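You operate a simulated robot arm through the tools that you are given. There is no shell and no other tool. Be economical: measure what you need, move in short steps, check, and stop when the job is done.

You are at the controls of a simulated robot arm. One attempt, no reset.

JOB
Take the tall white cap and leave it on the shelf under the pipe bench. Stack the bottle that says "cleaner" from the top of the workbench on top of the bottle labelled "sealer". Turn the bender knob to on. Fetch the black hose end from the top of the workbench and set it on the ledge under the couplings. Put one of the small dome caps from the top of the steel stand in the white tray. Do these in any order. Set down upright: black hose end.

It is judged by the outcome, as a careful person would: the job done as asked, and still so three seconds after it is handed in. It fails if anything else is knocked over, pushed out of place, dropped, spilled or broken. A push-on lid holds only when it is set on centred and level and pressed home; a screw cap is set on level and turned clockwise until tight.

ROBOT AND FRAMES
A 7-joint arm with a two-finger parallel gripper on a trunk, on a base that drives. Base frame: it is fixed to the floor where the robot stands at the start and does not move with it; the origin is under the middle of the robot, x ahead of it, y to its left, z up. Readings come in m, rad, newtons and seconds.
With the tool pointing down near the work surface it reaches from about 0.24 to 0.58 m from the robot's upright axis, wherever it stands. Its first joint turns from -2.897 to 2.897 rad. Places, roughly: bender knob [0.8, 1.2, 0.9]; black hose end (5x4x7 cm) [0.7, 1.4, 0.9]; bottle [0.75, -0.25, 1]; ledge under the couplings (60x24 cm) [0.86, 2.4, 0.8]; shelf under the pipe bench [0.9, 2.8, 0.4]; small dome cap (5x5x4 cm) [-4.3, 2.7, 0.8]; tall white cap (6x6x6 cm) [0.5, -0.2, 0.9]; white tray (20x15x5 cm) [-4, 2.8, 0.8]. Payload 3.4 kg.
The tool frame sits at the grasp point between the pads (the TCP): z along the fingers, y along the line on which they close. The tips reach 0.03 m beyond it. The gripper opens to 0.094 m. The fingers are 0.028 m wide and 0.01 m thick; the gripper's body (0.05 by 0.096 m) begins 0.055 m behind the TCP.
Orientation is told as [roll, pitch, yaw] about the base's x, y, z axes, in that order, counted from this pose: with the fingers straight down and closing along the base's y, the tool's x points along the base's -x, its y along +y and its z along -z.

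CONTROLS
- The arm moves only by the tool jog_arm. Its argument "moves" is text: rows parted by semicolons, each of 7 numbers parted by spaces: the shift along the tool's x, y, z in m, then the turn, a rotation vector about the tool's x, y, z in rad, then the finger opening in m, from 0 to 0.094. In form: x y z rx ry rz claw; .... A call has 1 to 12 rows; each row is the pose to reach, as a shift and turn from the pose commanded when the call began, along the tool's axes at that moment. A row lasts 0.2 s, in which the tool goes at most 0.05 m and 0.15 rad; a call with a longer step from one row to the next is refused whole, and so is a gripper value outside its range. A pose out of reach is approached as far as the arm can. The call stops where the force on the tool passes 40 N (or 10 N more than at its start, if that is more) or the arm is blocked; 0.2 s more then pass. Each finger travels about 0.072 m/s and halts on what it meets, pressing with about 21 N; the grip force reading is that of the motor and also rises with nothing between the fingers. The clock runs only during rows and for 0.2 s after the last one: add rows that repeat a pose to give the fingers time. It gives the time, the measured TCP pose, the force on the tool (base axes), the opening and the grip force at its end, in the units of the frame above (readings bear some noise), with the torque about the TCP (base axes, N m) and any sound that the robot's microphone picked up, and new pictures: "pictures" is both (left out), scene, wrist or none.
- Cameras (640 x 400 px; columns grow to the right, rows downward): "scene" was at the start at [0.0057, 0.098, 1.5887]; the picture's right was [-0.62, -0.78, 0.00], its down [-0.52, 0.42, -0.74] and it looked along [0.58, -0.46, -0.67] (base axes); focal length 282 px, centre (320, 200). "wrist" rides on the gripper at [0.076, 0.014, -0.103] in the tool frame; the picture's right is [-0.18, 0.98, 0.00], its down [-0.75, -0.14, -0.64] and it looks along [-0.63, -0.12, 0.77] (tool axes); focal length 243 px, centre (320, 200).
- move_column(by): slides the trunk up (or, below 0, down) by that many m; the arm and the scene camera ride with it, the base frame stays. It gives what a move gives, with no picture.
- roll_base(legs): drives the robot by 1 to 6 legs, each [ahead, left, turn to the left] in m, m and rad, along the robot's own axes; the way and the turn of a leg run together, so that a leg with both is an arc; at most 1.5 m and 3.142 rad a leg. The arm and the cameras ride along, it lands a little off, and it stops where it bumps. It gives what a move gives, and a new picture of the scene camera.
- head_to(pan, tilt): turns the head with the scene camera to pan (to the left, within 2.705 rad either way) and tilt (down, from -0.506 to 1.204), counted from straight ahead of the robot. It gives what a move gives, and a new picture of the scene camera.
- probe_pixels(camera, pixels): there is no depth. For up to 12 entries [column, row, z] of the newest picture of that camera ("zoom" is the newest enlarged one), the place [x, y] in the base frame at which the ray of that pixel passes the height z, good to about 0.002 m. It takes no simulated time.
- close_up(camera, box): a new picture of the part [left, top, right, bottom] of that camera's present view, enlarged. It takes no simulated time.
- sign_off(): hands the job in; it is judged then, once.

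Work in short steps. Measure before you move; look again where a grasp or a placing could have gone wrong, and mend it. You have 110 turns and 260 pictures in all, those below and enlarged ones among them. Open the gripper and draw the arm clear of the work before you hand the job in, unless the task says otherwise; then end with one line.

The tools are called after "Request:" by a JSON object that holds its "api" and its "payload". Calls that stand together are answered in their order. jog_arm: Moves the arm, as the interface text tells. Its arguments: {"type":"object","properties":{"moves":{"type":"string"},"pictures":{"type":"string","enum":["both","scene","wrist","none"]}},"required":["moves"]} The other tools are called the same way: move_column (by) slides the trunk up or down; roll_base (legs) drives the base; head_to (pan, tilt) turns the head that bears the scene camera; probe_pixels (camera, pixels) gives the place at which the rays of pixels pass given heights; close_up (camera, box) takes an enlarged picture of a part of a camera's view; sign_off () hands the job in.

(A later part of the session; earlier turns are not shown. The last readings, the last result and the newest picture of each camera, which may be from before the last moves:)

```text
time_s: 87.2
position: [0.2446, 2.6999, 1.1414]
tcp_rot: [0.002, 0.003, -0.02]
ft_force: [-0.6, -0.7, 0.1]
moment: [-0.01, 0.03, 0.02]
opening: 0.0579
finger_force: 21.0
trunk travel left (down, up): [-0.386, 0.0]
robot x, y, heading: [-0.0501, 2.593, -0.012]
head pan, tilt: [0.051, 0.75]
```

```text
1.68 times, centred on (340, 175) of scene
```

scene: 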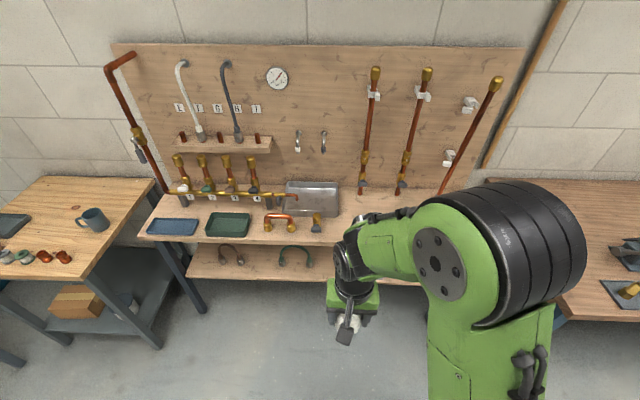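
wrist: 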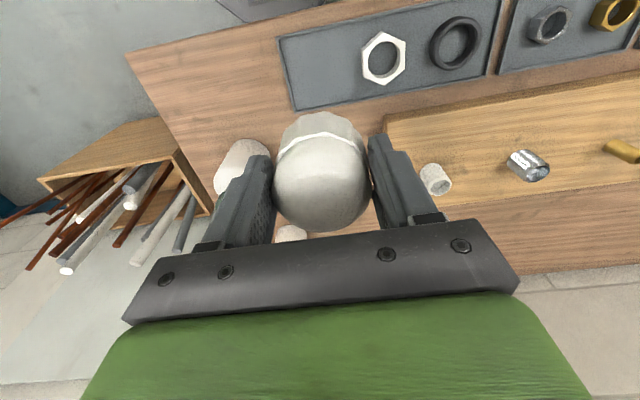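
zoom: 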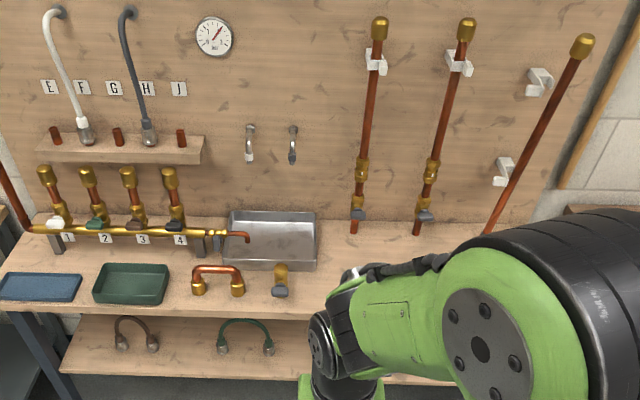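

I check the wrist view for free space on the pipe bench top.

Request:
{"api": "close_up", "payload": {"camera": "wrist", "box": [0, 0, 640, 400]}}

Request:
{"api": "head_to", "payload": {"pan": -0.35, "tilt": 0.75}}

```text
1.00 times, centred on (320, 200) of wrist (not enlarged: the box is as wide or as high as the picture)
```

zoom: 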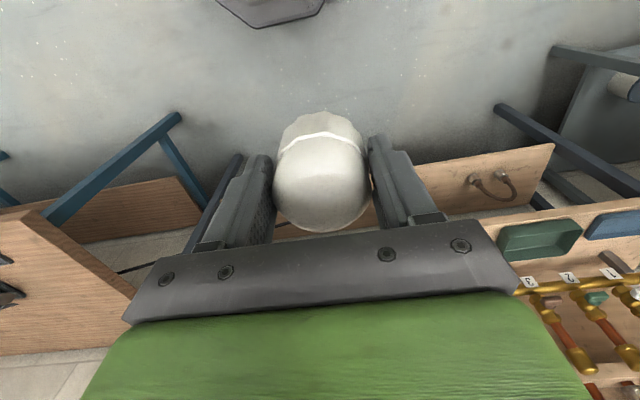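

```text
time_s: 88.0
position: [0.2447, 2.7007, 1.1422]
tcp_rot: [0.002, 0.001, -0.018]
ft_force: [0.4, -0.5, 0.1]
moment: [0.02, -0.04, 0.04]
opening: 0.0579
finger_force: 21.0
trunk travel left (down, up): [-0.386, 0.0]
robot x, y, heading: [-0.0528, 2.5979, -0.017]
head pan, tilt: [-0.351, 0.75]
```

scene: 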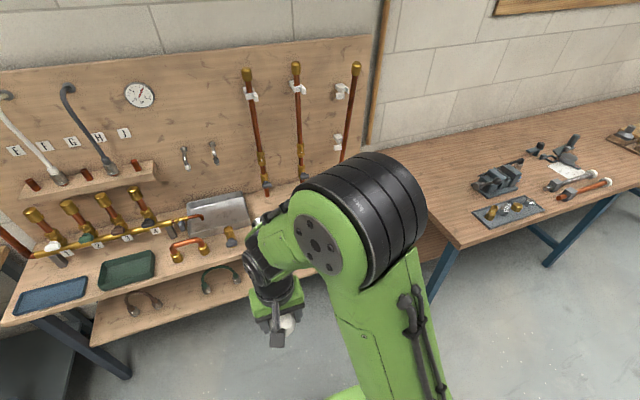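

The arm hides the free space; I drive right to y≈2.25 and look left-ahead.

Request:
{"api": "roll_base", "payload": {"legs": [[0, -0.35, 0.017]]}}

Request:
{"api": "head_to", "payload": {"pan": 0.15, "tilt": 0.75}}

Request:
{"api": "close_up", "payload": {"camera": "scene", "box": [100, 140, 420, 320]}}

```text
time_s: 90.3
position: [0.2414, 2.3574, 1.1427]
tcp_rot: [0.002, 0.002, -0.002]
ft_force: [0.4, 0.1, -0.8]
moment: [0.0, 0.01, 0.03]
opening: 0.0576
finger_force: 20.8
trunk travel left (down, up): [-0.386, 0.0]
robot x, y, heading: [-0.0551, 2.2488, -0.001]
head pan, tilt: [-0.351, 0.75]
```

scene: 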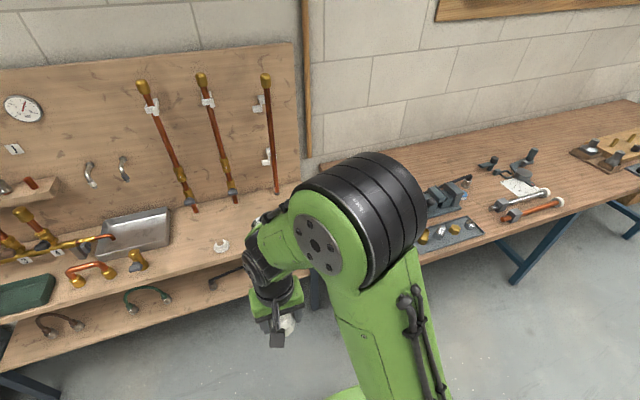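

```text
time_s: 91.2
position: [0.2406, 2.3562, 1.1419]
tcp_rot: [0.0, 0.002, 0.0]
ft_force: [0.8, 0.4, 0.6]
moment: [0.0, -0.01, -0.01]
opening: 0.0581
finger_force: 21.1
trunk travel left (down, up): [-0.386, 0.0]
robot x, y, heading: [-0.0544, 2.247, 0.001]
head pan, tilt: [0.15, 0.75]
```

scene: 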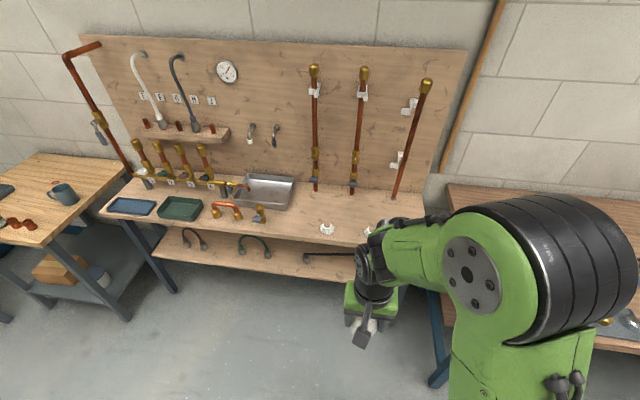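

```text
2.00 times, centred on (260, 230) of scene
```

zoom: 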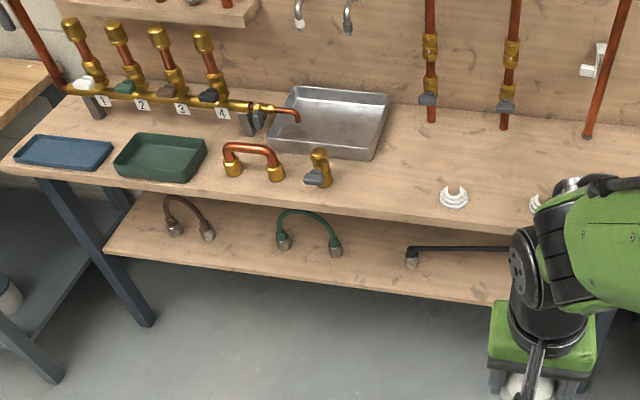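

Request:
{"api": "probe_pixels", "payload": {"camera": "zoom", "pixels": [[453, 200, 0.8], [318, 185, 0.8], [320, 152, 0.8], [380, 207, 0.8], [270, 182, 0.8], [335, 255, 0.4], [411, 265, 0.4], [370, 285, 0.4], [430, 120, 0.8], [505, 130, 0.8], [375, 155, 0.8], [535, 205, 0.8]]}}

```text
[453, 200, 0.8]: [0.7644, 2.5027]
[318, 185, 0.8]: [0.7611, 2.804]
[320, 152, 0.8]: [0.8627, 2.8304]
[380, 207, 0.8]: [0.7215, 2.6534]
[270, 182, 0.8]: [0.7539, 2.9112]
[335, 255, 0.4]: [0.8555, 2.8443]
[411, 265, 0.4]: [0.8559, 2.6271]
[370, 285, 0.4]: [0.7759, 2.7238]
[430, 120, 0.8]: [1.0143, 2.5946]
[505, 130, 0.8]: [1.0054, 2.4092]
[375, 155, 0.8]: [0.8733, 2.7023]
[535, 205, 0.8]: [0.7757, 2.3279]
```

Free spots: bench top ≈(0.77,2.66), shelf ≈(0.84,2.735). I drive to about (0.40, 2.70).

Request:
{"api": "roll_base", "payload": {"legs": [[0, 0.45, 0], [0.45, 0, 0]]}}

Request:
{"api": "head_to", "payload": {"pan": 0.1, "tilt": 1.1}}

```text
time_s: 96.2
position: [0.6843, 2.8124, 1.1423]
tcp_rot: [0.002, 0.002, 0.002]
ft_force: [-0.1, -0.5, -0.8]
moment: [-0.03, 0.02, -0.01]
opening: 0.0579
finger_force: 20.9
trunk travel left (down, up): [-0.386, 0.0]
robot x, y, heading: [0.393, 2.7003, 0.006]
head pan, tilt: [0.15, 0.75]
```

scene: 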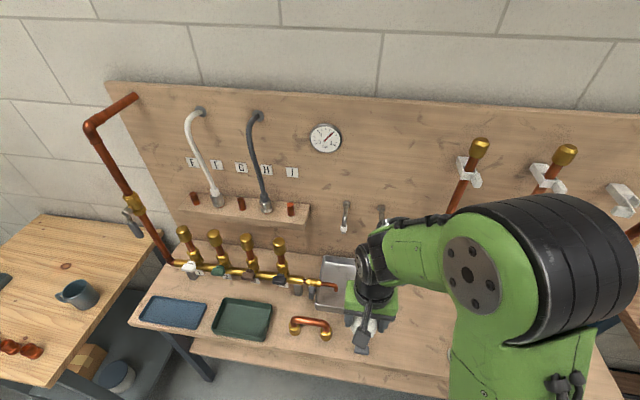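

```text
time_s: 97.1
position: [0.6821, 2.8124, 1.1428]
tcp_rot: [0.002, 0.003, 0.002]
ft_force: [0.5, 0.1, -0.8]
moment: [0.01, 0.0, 0.02]
opening: 0.0576
finger_force: 21.0
trunk travel left (down, up): [-0.386, 0.0]
robot x, y, heading: [0.3904, 2.706, 0.007]
head pan, tilt: [0.099, 1.1]
```

scene: 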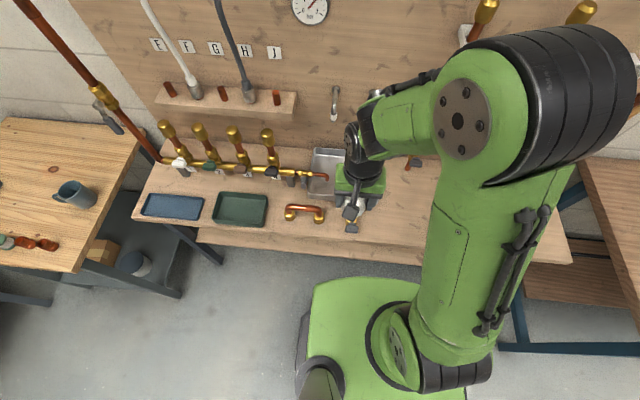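

I carry the cap over (0.77,2.66) and lower to z≈0.88.

Request:
{"api": "jog_arm", "payload": {"moves": "-0.02 -0.04 0 0 0 0 0.03; -0.042 -0.078 0 0 0 0 0.03; -0.065 -0.115 0 0 0 0 0.03; -0.088 -0.152 0 0 0 0 0.03; -0.088 -0.152 0.045 0 0 0 0.03; -0.088 -0.152 0.09 0 0 0 0.03; -0.088 -0.152 0.135 0 0 0 0.03; -0.088 -0.152 0.18 0 0 0 0.03; -0.088 -0.152 0.22 0 0 0 0.03; -0.088 -0.152 0.262 0 0 0 0.03; -0.088 -0.152 0.262 0 0 0 0.03"}}

```text
time_s: 99.5
position: [0.7704, 2.6599, 0.8778]
tcp_rot: [0.002, 0.001, 0.001]
ft_force: [-0.3, 0.2, -0.5]
moment: [0.03, 0.0, -0.04]
opening: 0.0579
finger_force: 21.1
trunk travel left (down, up): [-0.386, 0.0]
robot x, y, heading: [0.387, 2.701, 0.009]
head pan, tilt: [0.099, 1.1]
```

scene: 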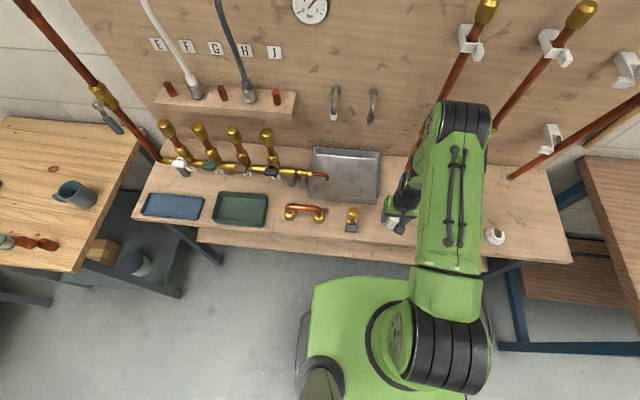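
wrist: 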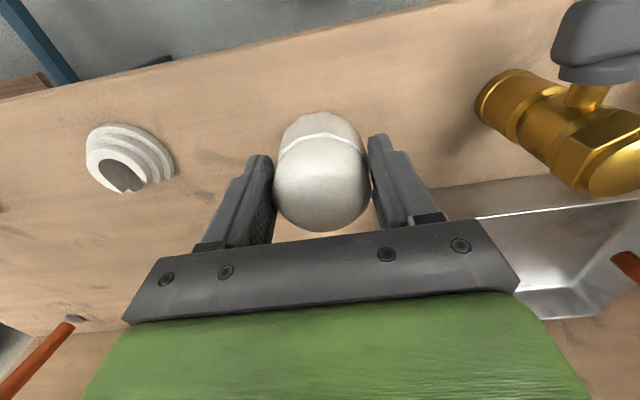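

Lower in steps until contact.

Request:
{"api": "jog_arm", "payload": {"moves": "0 0 0.015 0 0 0 0.03; 0 0 0.025 0 0 0 0.03; 0 0 0.028 0 0 0 0.03; 0 0 0.028 0 0 0 0.03", "pictures": "none"}}

Request:
{"api": "jog_arm", "payload": {"moves": "0 0 0.002 0 0 0 0.03; 0 0 0.004 0 0 0 0.03; 0 0 0.004 0 0 0 0.03", "pictures": "none"}}

```text
time_s: 100.5
position: [0.7728, 2.6609, 0.8511]
tcp_rot: [0.0, 0.003, 0.001]
ft_force: [-0.6, -0.5, -0.5]
moment: [-0.03, -0.03, -0.01]
opening: 0.0582
finger_force: 21.1
trunk travel left (down, up): [-0.386, 0.0]
robot x, y, heading: [0.3888, 2.7048, 0.002]
head pan, tilt: [0.099, 1.1]
```

```text
time_s: 101.3
position: [0.7722, 2.6618, 0.8473]
tcp_rot: [0.002, 0.001, 0.003]
ft_force: [-0.2, 0.7, 4.0]
moment: [-0.09, -0.06, -0.01]
opening: 0.058
finger_force: 21.3
trunk travel left (down, up): [-0.386, 0.0]
robot x, y, heading: [0.3926, 2.6981, 0.006]
head pan, tilt: [0.099, 1.1]
```

Contact at TCP 0.847 (surface ≈0.80). I release, rise and tilt the tool 0.8 rad outward.

Request:
{"api": "jog_arm", "payload": {"moves": "0 0 0 0 0 0 0.06; 0 0 0 0 0 0 0.08; 0 0 0 0 0 0 0.08; 0 0 -0.045 0 0 0 0.08; 0 0 -0.09 0 0 0 0.08; 0 0 -0.12 0 -0.14 0 0.08; 0 0 -0.12 0 -0.28 0 0.08; 0 0 -0.12 0 -0.42 0 0.08; 0 0 -0.12 0 -0.56 0 0.08; 0 0 -0.12 0 -0.7 0 0.08; 0 0 -0.12 0 -0.8 0 0.08; 0 0 -0.12 0 -0.8 0 0.08"}}

```text
time_s: 103.9
position: [0.7728, 2.6633, 0.9685]
tcp_rot: [0.001, -0.8, 0.002]
ft_force: [0.0, 0.7, -0.1]
moment: [-0.05, 0.02, -0.03]
opening: 0.0801
finger_force: 0.0
trunk travel left (down, up): [-0.386, 0.0]
robot x, y, heading: [0.3901, 2.7012, 0.008]
head pan, tilt: [0.099, 1.1]
```

scene: 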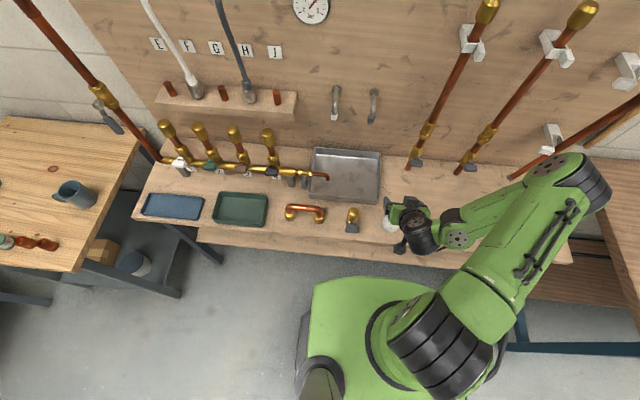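
wrist: 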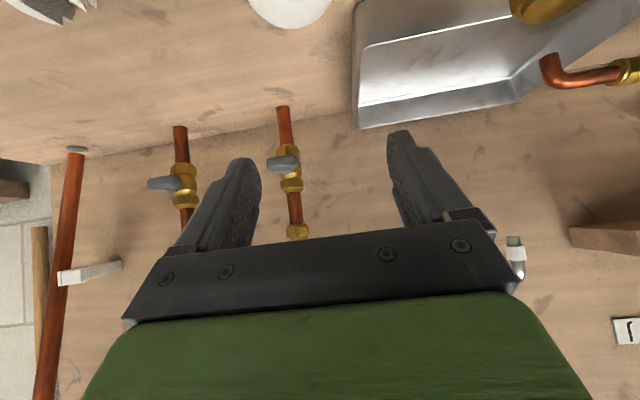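

I probe the shoulder and elbow pixels to learn the arm's geometry.

Request:
{"api": "probe_pixels", "payload": {"camera": "scene", "pixels": [[400, 345, 0.8], [400, 345, 1.0], [400, 345, 1.2], [440, 345, 1.0], [440, 345, 1.3], [570, 180, 0.9], [570, 180, 1.1], [570, 180, 1.3], [470, 300, 1.2], [310, 285, 0.6], [310, 285, 0.9], [470, 400, 0.6]]}}

```text
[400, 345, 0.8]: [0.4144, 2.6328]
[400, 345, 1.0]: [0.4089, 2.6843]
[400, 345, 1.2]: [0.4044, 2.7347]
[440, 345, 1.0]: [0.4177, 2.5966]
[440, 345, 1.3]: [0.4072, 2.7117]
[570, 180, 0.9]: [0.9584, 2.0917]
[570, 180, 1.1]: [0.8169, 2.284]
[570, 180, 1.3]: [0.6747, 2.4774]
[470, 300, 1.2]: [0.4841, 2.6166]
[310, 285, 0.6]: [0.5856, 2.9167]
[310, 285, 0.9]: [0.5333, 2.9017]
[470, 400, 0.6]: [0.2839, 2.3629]
```

Shoulder is at z≈1.3 and elbow is high, fine here. I descend vertically with the tilted tool to z≈0.84 and grip the cap.

Request:
{"api": "jog_arm", "payload": {"moves": "0.023 0 0.0224 0 0 0 0.08; 0.046 -0.001 0.0447 0 0 0 0.08; 0.069 -0.002 0.067 0 0 0 0.08; 0.0922 -0.002 0.0895 0 0 0 0.08; 0.0922 -0.002 0.0895 0 0 0 0.08"}}

```text
time_s: 105.1
position: [0.7701, 2.6574, 0.8392]
tcp_rot: [0.001, -0.799, 0.0]
ft_force: [0.3, 0.4, 0.1]
moment: [-0.03, -0.01, 0.01]
opening: 0.0799
finger_force: 0.0
trunk travel left (down, up): [-0.386, 0.0]
robot x, y, heading: [0.3941, 2.704, 0.006]
head pan, tilt: [0.099, 1.1]
```

scene: 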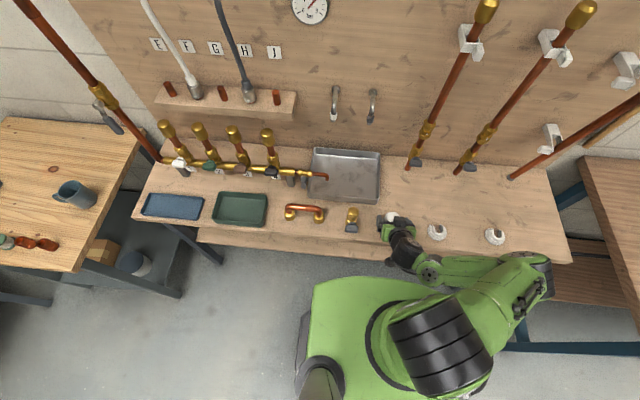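
wrist: 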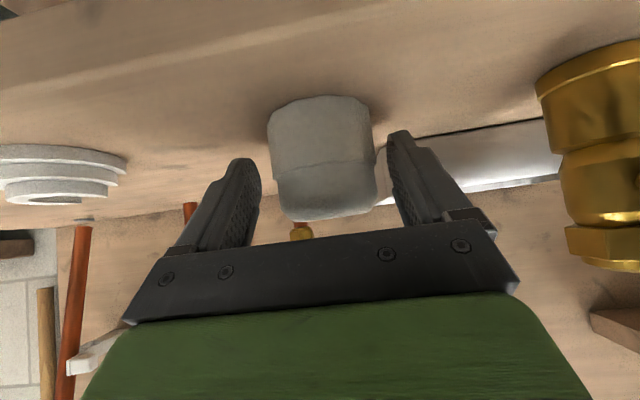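

Cap sits between the fingers. Close and lift 0.16 vertically.

Request:
{"api": "jog_arm", "payload": {"moves": "0 0 0 0 0 0 0.05; 0 0 0 0 0 0 0.03; 0 0 0 0 0 0 0.03; 0 0 0 0 0 0 0.03; -0.0287 0 -0.0279 0 0 0 0.03; -0.0574 0 -0.0557 0 0 0 0.03; -0.0861 0 -0.0836 0 0 0 0.03; -0.1148 0 -0.1115 0 0 0 0.03; -0.1148 0 -0.1115 0 0 0 0.03"}}

```text
time_s: 107.1
position: [0.7714, 2.6569, 1.0]
tcp_rot: [0.003, -0.799, -0.001]
ft_force: [0.3, 0.0, -0.2]
moment: [-0.01, -0.02, 0.0]
opening: 0.0579
finger_force: 21.0
trunk travel left (down, up): [-0.386, 0.0]
robot x, y, heading: [0.3905, 2.6999, 0.006]
head pan, tilt: [0.099, 1.1]
```

scene: 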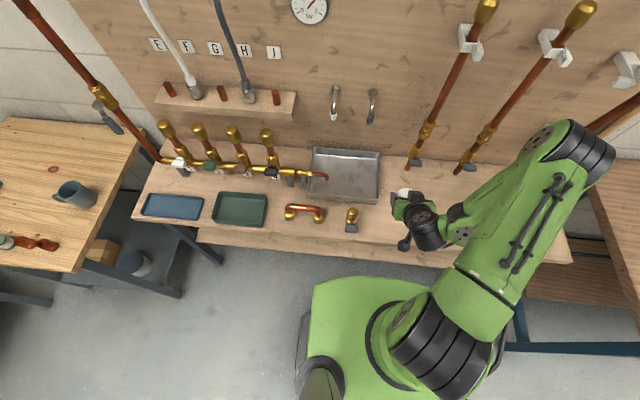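
wrist: 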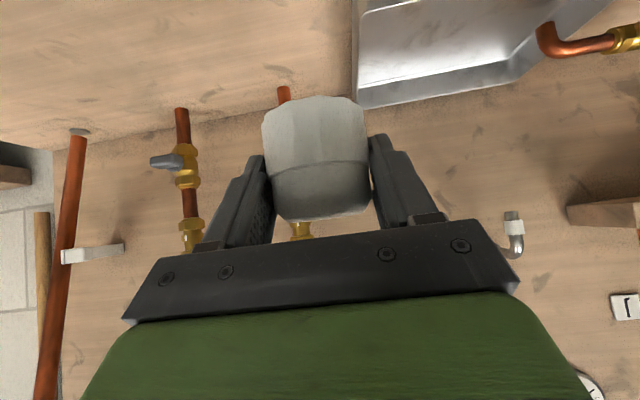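

Held. I back off 0.32 m, shift left 0.075 m, then lower the trunk fully.

Request:
{"api": "roll_base", "payload": {"legs": [[-0.32, 0, 0], [0, 0.075, 0]]}}

Request:
{"api": "move_column", "payload": {"by": -0.386}}

Request:
{"api": "head_to", "payload": {"pan": 0.1, "tilt": 0.8}}

```text
time_s: 109.8
position: [0.4462, 2.7298, 1.0004]
tcp_rot: [0.001, -0.8, -0.002]
ft_force: [-0.9, 0.6, -0.1]
moment: [-0.03, 0.01, -0.04]
opening: 0.0579
finger_force: 21.4
trunk travel left (down, up): [-0.386, 0.0]
robot x, y, heading: [0.0663, 2.774, 0.003]
head pan, tilt: [0.099, 1.1]
```

scene: 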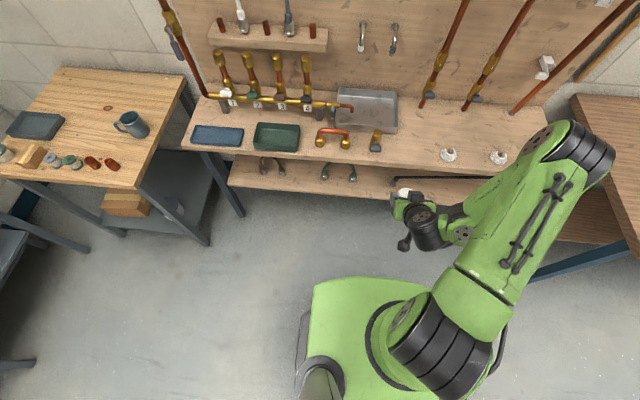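

```text
time_s: 113.5
position: [0.4465, 2.7295, 0.6167]
tcp_rot: [0.002, -0.8, -0.006]
ft_force: [0.5, 0.4, 0.0]
moment: [0.04, -0.03, 0.01]
opening: 0.0578
finger_force: 21.4
trunk travel left (down, up): [0.0, 0.386]
robot x, y, heading: [0.068, 2.7731, 0.003]
head pan, tilt: [0.099, 1.1]
```

```text
time_s: 114.3
position: [0.4463, 2.7293, 0.6145]
tcp_rot: [0.003, -0.798, -0.007]
ft_force: [-0.1, -0.5, 0.0]
moment: [-0.01, 0.01, 0.0]
opening: 0.0581
finger_force: 21.4
trunk travel left (down, up): [0.0, 0.386]
robot x, y, heading: [0.0657, 2.7736, 0.003]
head pan, tilt: [0.099, 0.799]
```

scene: 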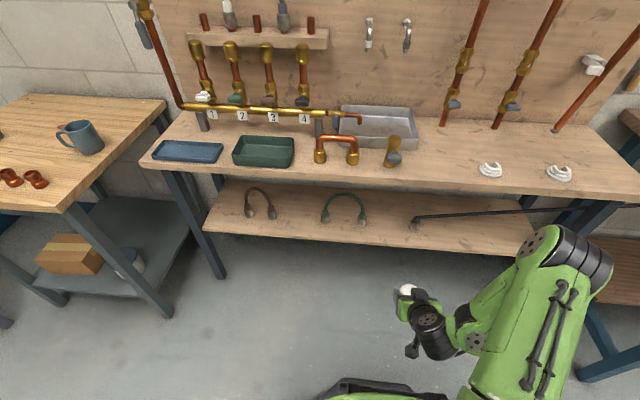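

Clear view of the shelf. I measure it and the gap between the green hose end (361,222) and the black one (415,228).

Request:
{"api": "probe_pixels", "payload": {"camera": "scene", "pixels": [[361, 222, 0.4], [415, 229, 0.4], [385, 243, 0.4], [206, 230, 0.4], [390, 200, 0.4], [385, 225, 0.4], [427, 217, 0.42], [540, 212, 0.42], [300, 220, 0.4], [290, 237, 0.4]]}}

Request:
{"api": "close_up", "payload": {"camera": "scene", "box": [230, 150, 450, 270]}}

```text
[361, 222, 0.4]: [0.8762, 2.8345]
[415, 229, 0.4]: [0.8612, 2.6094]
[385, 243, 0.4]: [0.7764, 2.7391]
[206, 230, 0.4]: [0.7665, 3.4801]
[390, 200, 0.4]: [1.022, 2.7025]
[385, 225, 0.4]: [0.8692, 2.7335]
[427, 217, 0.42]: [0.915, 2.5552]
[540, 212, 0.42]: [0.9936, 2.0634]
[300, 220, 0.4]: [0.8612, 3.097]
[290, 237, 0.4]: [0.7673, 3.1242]
```

```text
2.91 times, centred on (340, 210) of scene
```

zoom: 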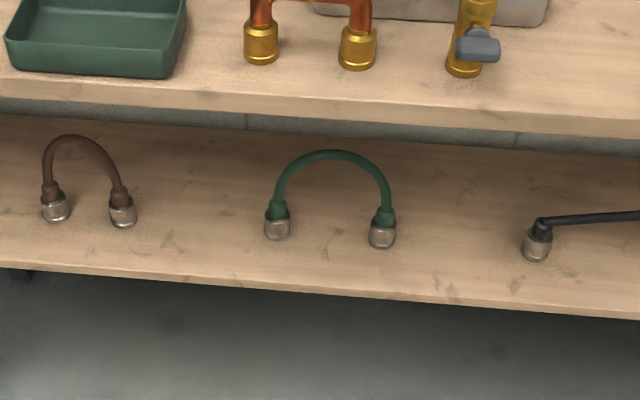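

Gap centre y≈2.722. I extend and lower the arm in free space to z≈0.48 before sliding it under the bench by driving.

Request:
{"api": "jog_arm", "payload": {"moves": "-0.0071 0 0.0396 0 0 0 0.03; -0.0142 0 0.0792 0 0 0 0.03; -0.0213 0 0.1188 0 0 0 0.03; -0.0284 0 0.1583 0 0 0 0.03; -0.0355 0 0.1979 0 0 0 0.03; -0.0426 0 0.2375 0 0 0 0.03; -0.0426 0 0.2375 0 0 0 0.03"}}

```text
time_s: 116.0
position: [0.6475, 2.7303, 0.4808]
tcp_rot: [0.002, -0.797, -0.005]
ft_force: [0.4, 0.1, -0.3]
moment: [0.02, -0.01, 0.01]
opening: 0.0579
finger_force: 20.9
trunk travel left (down, up): [0.0, 0.386]
robot x, y, heading: [0.0687, 2.7718, 0.003]
head pan, tilt: [0.099, 0.799]
```

scene: 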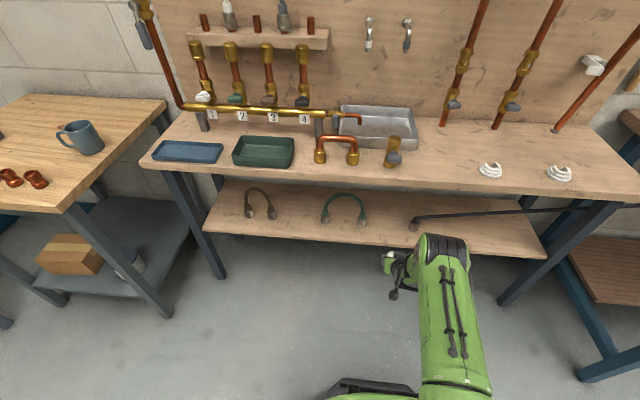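
wrist: 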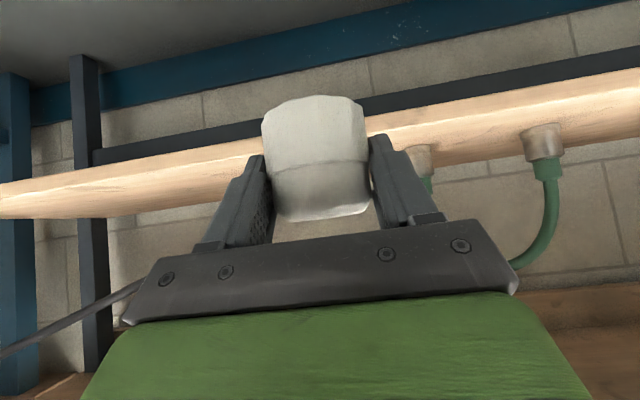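

Clear. I drive 0.19 m ahead so the hand slides over the shelf.

Request:
{"api": "roll_base", "payload": {"legs": [[0.19, -0.008, 0]]}}

Request:
{"api": "close_up", "payload": {"camera": "wrist", "box": [0, 0, 640, 400]}}

```text
time_s: 117.5
position: [0.8363, 2.7206, 0.4811]
tcp_rot: [0.001, -0.797, -0.006]
ft_force: [0.0, -0.6, -0.3]
moment: [0.01, -0.01, 0.0]
opening: 0.0579
finger_force: 21.0
trunk travel left (down, up): [0.0, 0.386]
robot x, y, heading: [0.2588, 2.7625, 0.002]
head pan, tilt: [0.099, 0.799]
```

scene: 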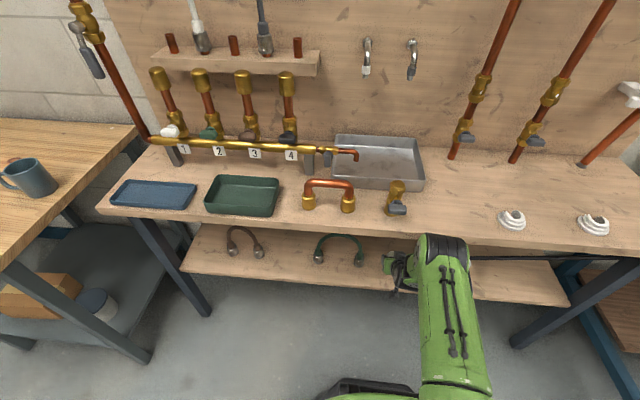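

```text
1.00 times, centred on (320, 200) of wrist (not enlarged: the box is as wide or as high as the picture)
```

zoom: 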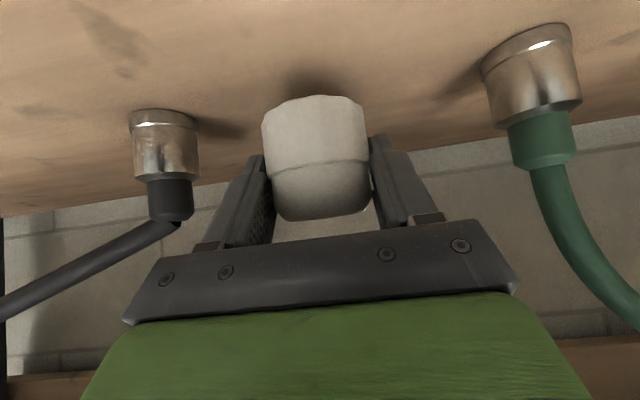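

Over the shelf between the hoses. Lower 35 mm, then by small steps to contact.

Request:
{"api": "jog_arm", "payload": {"moves": "0.0125 0 0.0122 0 0 0 0.03; 0.022 0 0.021 0 0 0 0.03; 0.0251 0 0.0244 0 0 0 0.03; 0.0251 0 0.0244 0 0 0 0.03", "pictures": "none"}}

Request:
{"api": "jog_arm", "payload": {"moves": "0.0014 0 0.0014 0 0 0 0.03; 0.0029 0 0.0028 0 0 0 0.03; 0.0029 0 0.0028 0 0 0 0.03", "pictures": "none"}}

```text
time_s: 118.5
position: [0.8373, 2.7209, 0.45]
tcp_rot: [0.002, -0.811, -0.004]
ft_force: [-1.9, 3.2, 35.5]
moment: [-0.37, -0.36, 0.17]
opening: 0.0581
finger_force: 20.9
trunk travel left (down, up): [0.0, 0.386]
robot x, y, heading: [0.2576, 2.7662, -0.003]
head pan, tilt: [0.099, 0.799]
```

```text
time_s: 118.9
position: [0.8429, 2.721, 0.4507]
tcp_rot: [0.002, -0.819, -0.005]
ft_force: [2.8, -0.3, 11.0]
moment: [-0.12, -0.08, 0.09]
opening: 0.0579
finger_force: 21.0
trunk travel left (down, up): [0.0, 0.386]
robot x, y, heading: [0.2594, 2.7688, 0.002]
head pan, tilt: [0.099, 0.799]
stopped in row 2: the force on the tool passed its limit at 49 N (the readings are from after the stop); the commanded pose is now the measured one
```

Contact came at 0.450 (shelf ≈0.41). I release and look.

Request:
{"api": "jog_arm", "payload": {"moves": "-0.0007 0 -0.0007 0 0 0 0.059; -0.0007 0 -0.0007 0 0 0 0.065; -0.0007 0 -0.0007 0 0 0 0.08; -0.0007 0 -0.0007 0 0 0 0.08"}}

```text
time_s: 119.9
position: [0.8408, 2.7233, 0.4505]
tcp_rot: [0.006, -0.816, -0.008]
ft_force: [6.1, 17.6, 20.6]
moment: [-0.23, -0.5, 0.49]
opening: 0.0695
finger_force: 0.0
trunk travel left (down, up): [0.0, 0.386]
robot x, y, heading: [0.2619, 2.7641, 0.003]
head pan, tilt: [0.099, 0.799]
```

scene: 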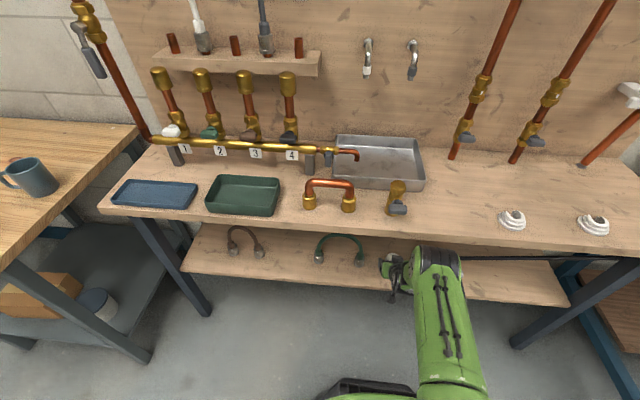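
wrist: 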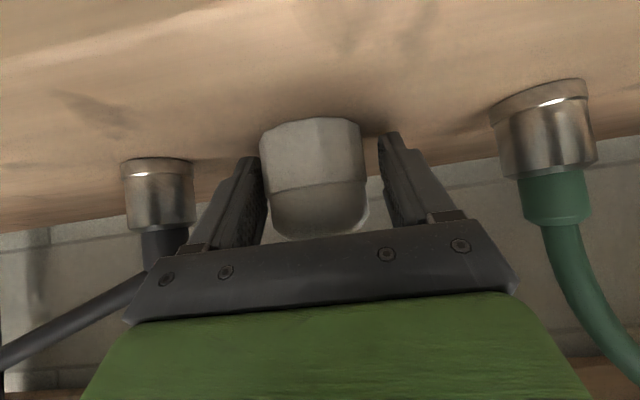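

The fingertips seem to rub the shelf. I rise 5 mm and open fully.

Request:
{"api": "jog_arm", "payload": {"moves": "-0.0022 0 -0.0021 0 0 0 0.075; -0.0036 0 -0.0034 0 0 0 0.085; -0.0036 0 -0.0034 0 0 0 0.085; -0.0036 0 -0.0034 0 0 0 0.085"}}

```text
time_s: 120.9
position: [0.8381, 2.7208, 0.4519]
tcp_rot: [0.004, -0.805, -0.007]
ft_force: [-0.1, -0.1, 0.4]
moment: [0.01, -0.02, 0.01]
opening: 0.0849
finger_force: 0.0
trunk travel left (down, up): [0.0, 0.386]
robot x, y, heading: [0.2572, 2.7647, -0.001]
head pan, tilt: [0.099, 0.799]
```

scene: 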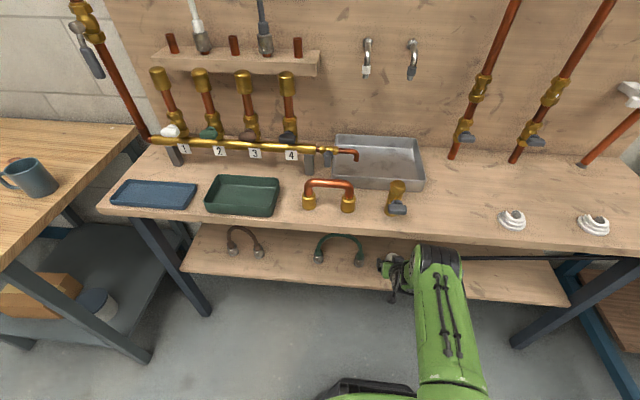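
wrist: 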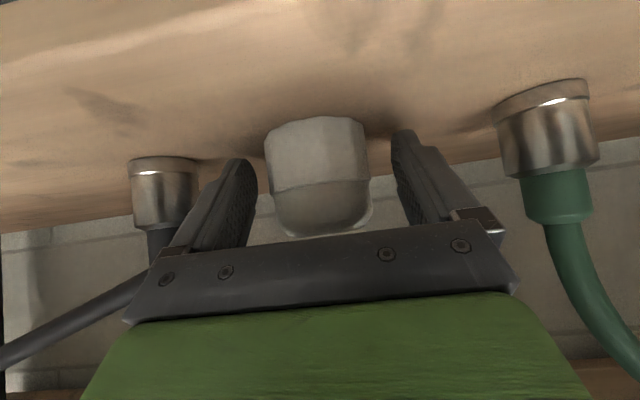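

Cap stands free on the shelf. I drive straight back out and look.

Request:
{"api": "roll_base", "payload": {"legs": [[-0.3, 0, 0]]}}

Request:
{"api": "close_up", "payload": {"camera": "scene", "box": [230, 150, 530, 320]}}

```text
time_s: 123.0
position: [0.5383, 2.7213, 0.4533]
tcp_rot: [0.001, -0.81, -0.003]
ft_force: [0.6, -0.5, -0.3]
moment: [-0.02, -0.02, -0.01]
opening: 0.0849
finger_force: 0.1
trunk travel left (down, up): [0.0, 0.386]
robot x, y, heading: [-0.044, 2.7649, 0.003]
head pan, tilt: [0.099, 0.799]
```

scene: 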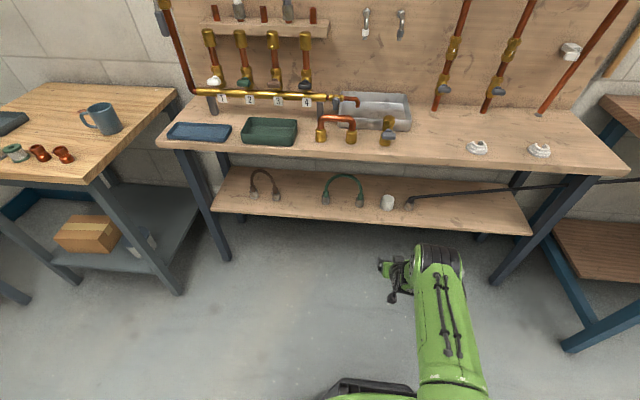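

```text
2.13 times, centred on (380, 235) of scene
```

zoom: 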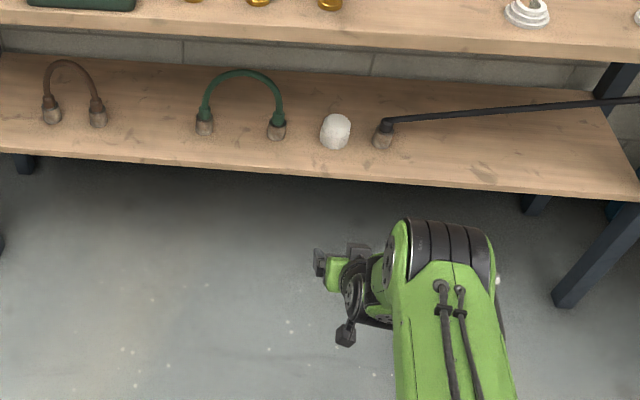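

Cap is upright on the shelf. The black hose runs from the shelf end to the right, apparently to the workbench. I raise the trunk and bring the tool upright and back.

Request:
{"api": "move_column", "payload": {"by": 0.386}}

Request:
{"api": "jog_arm", "payload": {"moves": "-0.0045 0 -0.0388 0 0.08 0 0.085; -0.009 0 -0.0776 0 0.16 0 0.085; -0.0135 0 -0.1164 0 0.24 0 0.085; -0.018 0 -0.1552 0 0.32 0 0.085; -0.0225 0 -0.194 0 0.4 0 0.085; -0.027 0 -0.2328 0 0.48 0 0.085; -0.0315 0 -0.2716 0 0.56 0 0.085; -0.036 0 -0.31 0 0.64 0 0.085; -0.0405 0 -0.349 0 0.72 0 0.085; -0.045 0 -0.388 0 0.806 0 0.085; -0.045 0 -0.388 0 0.806 0 0.085", "pictures": "none"}}

Request:
{"api": "roll_base", "payload": {"legs": [[0, -0.75, 0]]}}

Request:
{"api": "head_to", "payload": {"pan": -0.55, "tilt": 0.75}}

```text
time_s: 126.7
position: [0.5378, 2.7206, 0.8372]
tcp_rot: [0.002, -0.809, -0.004]
ft_force: [-0.4, -0.4, 0.7]
moment: [0.01, 0.02, -0.01]
opening: 0.0852
finger_force: 0.1
trunk travel left (down, up): [-0.386, 0.0]
robot x, y, heading: [-0.041, 2.7667, 0.004]
head pan, tilt: [0.099, 0.799]
```

```text
time_s: 129.1
position: [0.2908, 2.7211, 1.1384]
tcp_rot: [0.002, -0.002, -0.001]
ft_force: [1.3, 0.5, -0.6]
moment: [0.01, -0.01, 0.0]
opening: 0.0851
finger_force: 0.0
trunk travel left (down, up): [-0.386, 0.0]
robot x, y, heading: [-0.0466, 2.7679, 0.002]
head pan, tilt: [0.099, 0.799]
```

```text
time_s: 133.2
position: [0.2946, 1.9667, 1.1385]
tcp_rot: [0.003, -0.004, 0.006]
ft_force: [-0.6, -0.2, 0.2]
moment: [0.0, -0.02, 0.02]
opening: 0.0851
finger_force: 0.1
trunk travel left (down, up): [-0.386, 0.0]
robot x, y, heading: [-0.0386, 2.0095, 0.006]
head pan, tilt: [0.099, 0.799]
```

scene: 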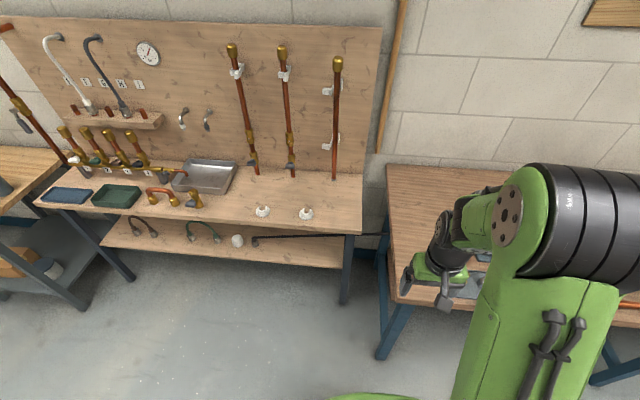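

```text
time_s: 134.2
position: [0.2951, 1.9658, 1.1383]
tcp_rot: [0.003, -0.003, 0.004]
ft_force: [0.1, 0.3, -1.1]
moment: [-0.01, -0.01, 0.0]
opening: 0.0851
finger_force: 0.1
trunk travel left (down, up): [-0.386, 0.0]
robot x, y, heading: [-0.0395, 2.0057, 0.009]
head pan, tilt: [-0.55, 0.75]
```

scene: 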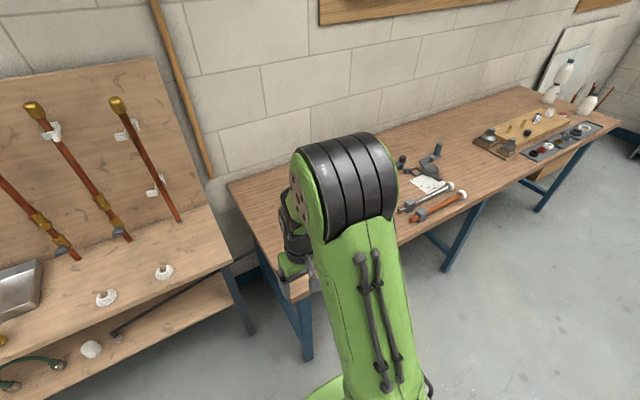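

The stack is standing in the distance (565,75). I drive to y≈1.0 to look at knob and hose end from the right.

Request:
{"api": "roll_base", "payload": {"legs": [[0, -0.95, 0]]}}

Request:
{"api": "head_to", "payload": {"pan": 0.3, "tilt": 0.75}}

Request:
{"api": "close_up", "payload": {"camera": "scene", "box": [80, 120, 400, 320]}}

```text
time_s: 139.1
position: [0.2958, 1.0279, 1.1395]
tcp_rot: [0.001, -0.003, -0.007]
ft_force: [-0.3, 0.6, 1.2]
moment: [0.0, -0.01, 0.0]
opening: 0.0849
finger_force: 0.0
trunk travel left (down, up): [-0.386, 0.0]
robot x, y, heading: [-0.0351, 1.0732, -0.005]
head pan, tilt: [-0.55, 0.75]
```

scene: 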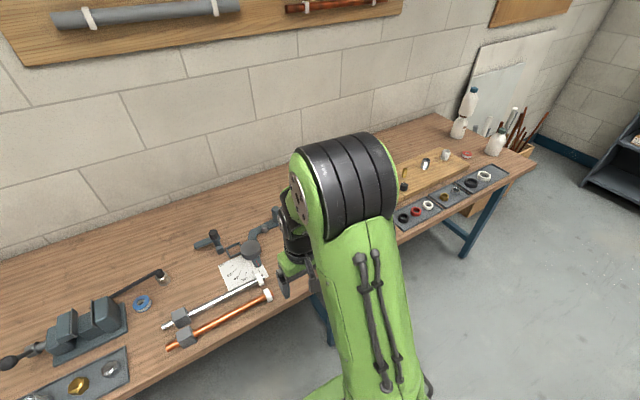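

```text
time_s: 140.3
position: [0.2968, 1.0292, 1.1388]
tcp_rot: [0.001, -0.002, -0.008]
ft_force: [0.1, -0.4, 0.3]
moment: [0.0, -0.01, -0.03]
opening: 0.0851
finger_force: 0.0
trunk travel left (down, up): [-0.386, 0.0]
robot x, y, heading: [-0.0367, 1.0745, -0.002]
head pan, tilt: [0.3, 0.75]
```

scene: 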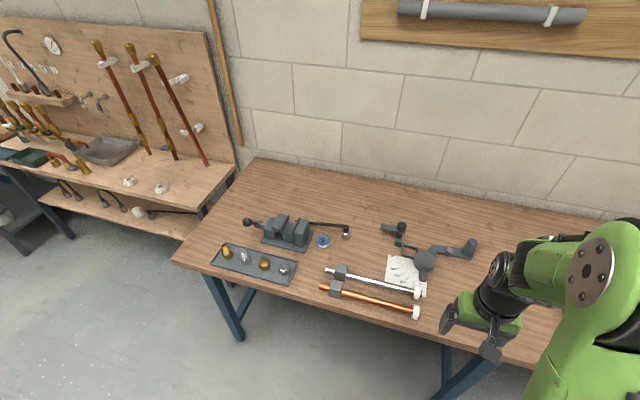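

```text
2.00 times, centred on (240, 220) of scene
```

zoom: 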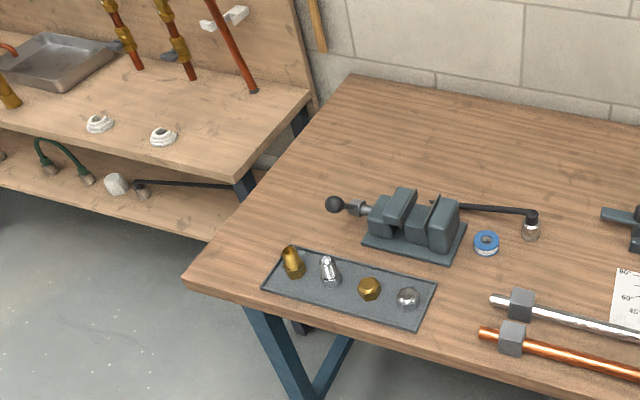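

I enlarge the hose end and the bender.

Request:
{"api": "close_up", "payload": {"camera": "scene", "box": [240, 205, 360, 260]}}

Request:
{"api": "close_up", "payload": {"camera": "scene", "box": [370, 210, 490, 310]}}

Request:
{"api": "probe_pixels", "payload": {"camera": "scene", "pixels": [[346, 236, 0.86], [346, 225, 0.92], [425, 262, 0.89], [402, 230, 0.9], [470, 245, 0.9], [323, 241, 0.86], [385, 257, 0.85]]}}

```text
5.33 times, centred on (300, 232) of scene
```

zoom: 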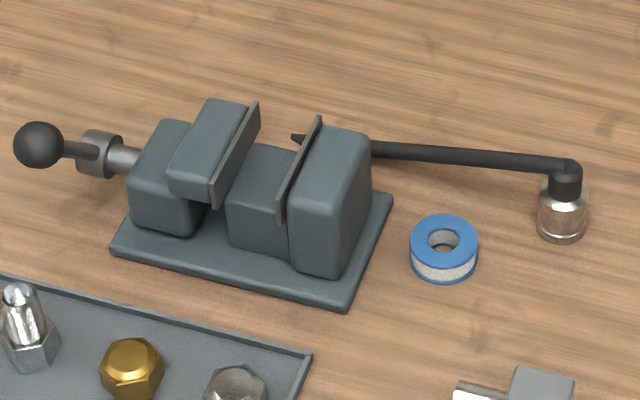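

```text
4.00 times, centred on (430, 260) of scene
```

zoom: 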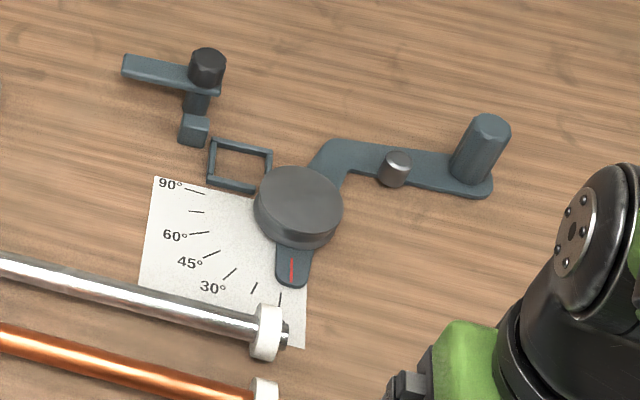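

```text
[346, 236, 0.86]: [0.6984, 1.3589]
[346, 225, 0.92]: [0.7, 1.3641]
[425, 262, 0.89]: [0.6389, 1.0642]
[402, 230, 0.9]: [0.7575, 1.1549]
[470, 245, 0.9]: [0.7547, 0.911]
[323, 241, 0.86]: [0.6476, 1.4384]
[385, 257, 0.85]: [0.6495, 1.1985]
```

The hose end's ferrule stands at ≈(0.70,1.36) with the hose leaving to +y. The bender's black knob on its bracket is at ≈(0.76,1.155); I enlarge it.

Request:
{"api": "close_up", "payload": {"camera": "scene", "box": [375, 215, 425, 260]}}

Request:
{"api": "roll_base", "payload": {"legs": [[0.2, 0.05, 0.0]]}}

Request:
{"api": "head_to", "payload": {"pan": -0.05, "tilt": 0.9}}

```text
8.89 times, centred on (400, 238) of scene
```

zoom: 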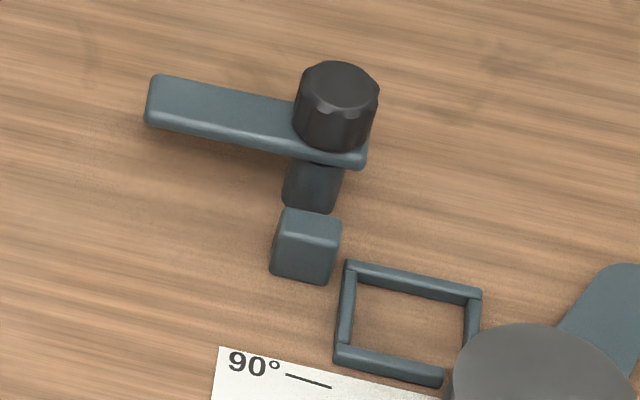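

```text
time_s: 141.9
position: [0.4941, 1.0774, 1.1385]
tcp_rot: [0.001, -0.002, -0.007]
ft_force: [0.3, 0.8, 0.0]
moment: [-0.01, 0.0, -0.01]
opening: 0.0848
finger_force: 0.0
trunk travel left (down, up): [-0.386, 0.0]
robot x, y, heading: [0.1628, 1.1211, -0.002]
head pan, tilt: [0.3, 0.75]
```

scene: 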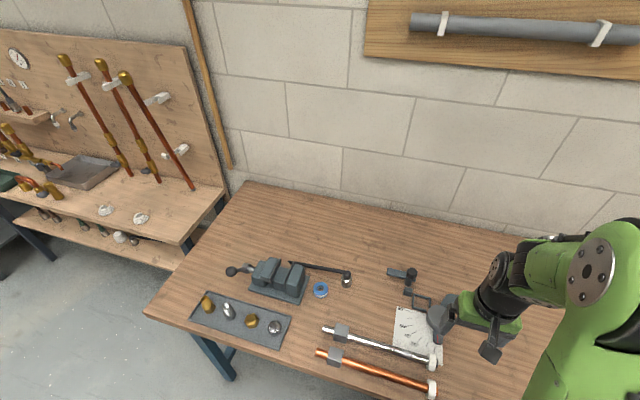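

```text
time_s: 142.7
position: [0.4939, 1.0761, 1.1388]
tcp_rot: [0.001, -0.004, -0.006]
ft_force: [-0.1, -1.4, 0.6]
moment: [0.0, 0.0, -0.03]
opening: 0.085
finger_force: 0.1
trunk travel left (down, up): [-0.386, 0.0]
robot x, y, heading: [0.16, 1.1212, -0.003]
head pan, tilt: [-0.051, 0.901]
```

scene: 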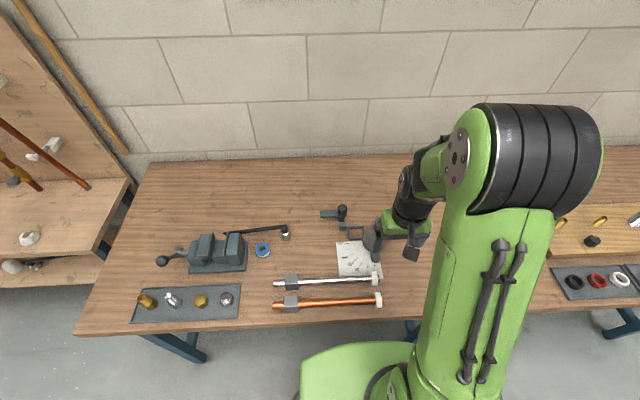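

I take a wrist look at the bender parts.

Request:
{"api": "jog_arm", "payload": {"moves": "-0.03 0.02 0 0 0 0 0.085; -0.06 0.04 0 0 0 0 0.085; -0.09 0.06 0 0 0 0 0.085; -0.12 0.08 0 0 0 0 0.085; -0.12 0.08 0 0 0 0 0.085"}}

Request:
{"api": "close_up", "payload": {"camera": "wrist", "box": [200, 20, 440, 200]}}

Request:
{"api": "close_up", "payload": {"camera": "scene", "box": [310, 190, 400, 270]}}

```text
time_s: 143.9
position: [0.6157, 1.1559, 1.1384]
tcp_rot: [0.002, -0.005, -0.007]
ft_force: [0.7, -0.4, -0.4]
moment: [0.0, 0.01, 0.02]
opening: 0.0853
finger_force: 0.1
trunk travel left (down, up): [-0.386, 0.0]
robot x, y, heading: [0.1589, 1.1213, -0.002]
head pan, tilt: [-0.051, 0.901]
```

scene: 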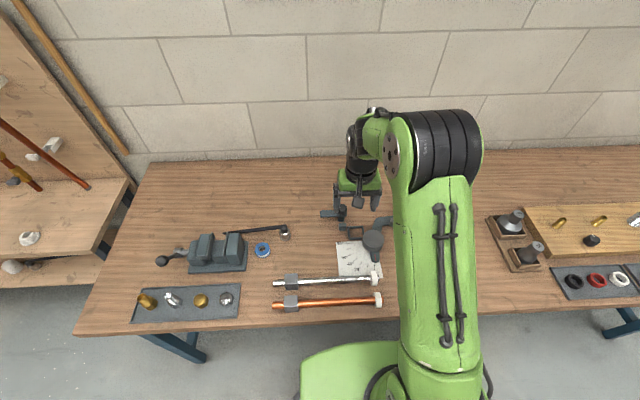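
wrist: 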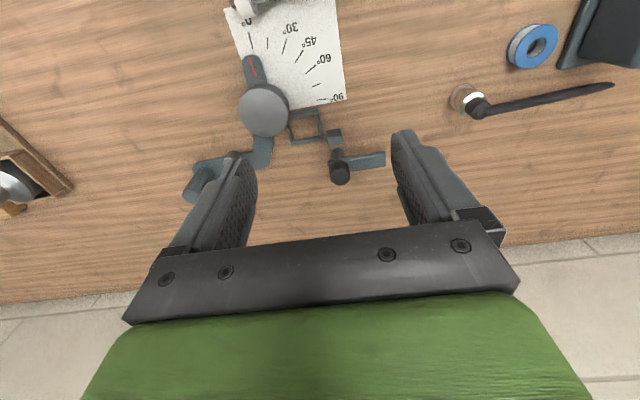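

```text
2.22 times, centred on (320, 110) of wrist
```

zoom: 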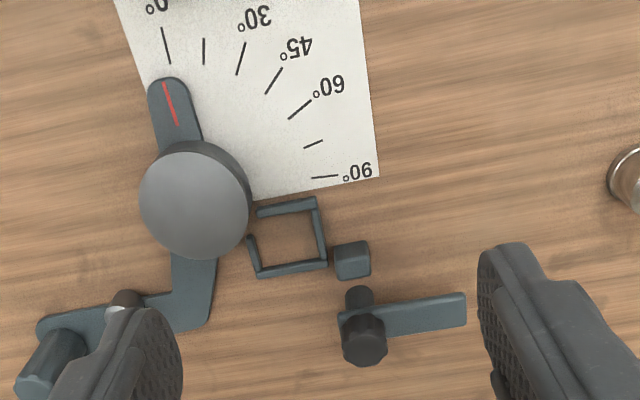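

```text
5.00 times, centred on (355, 230) of scene
```

zoom: 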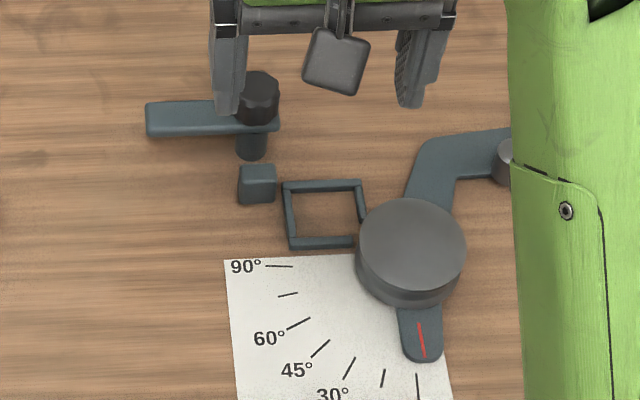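

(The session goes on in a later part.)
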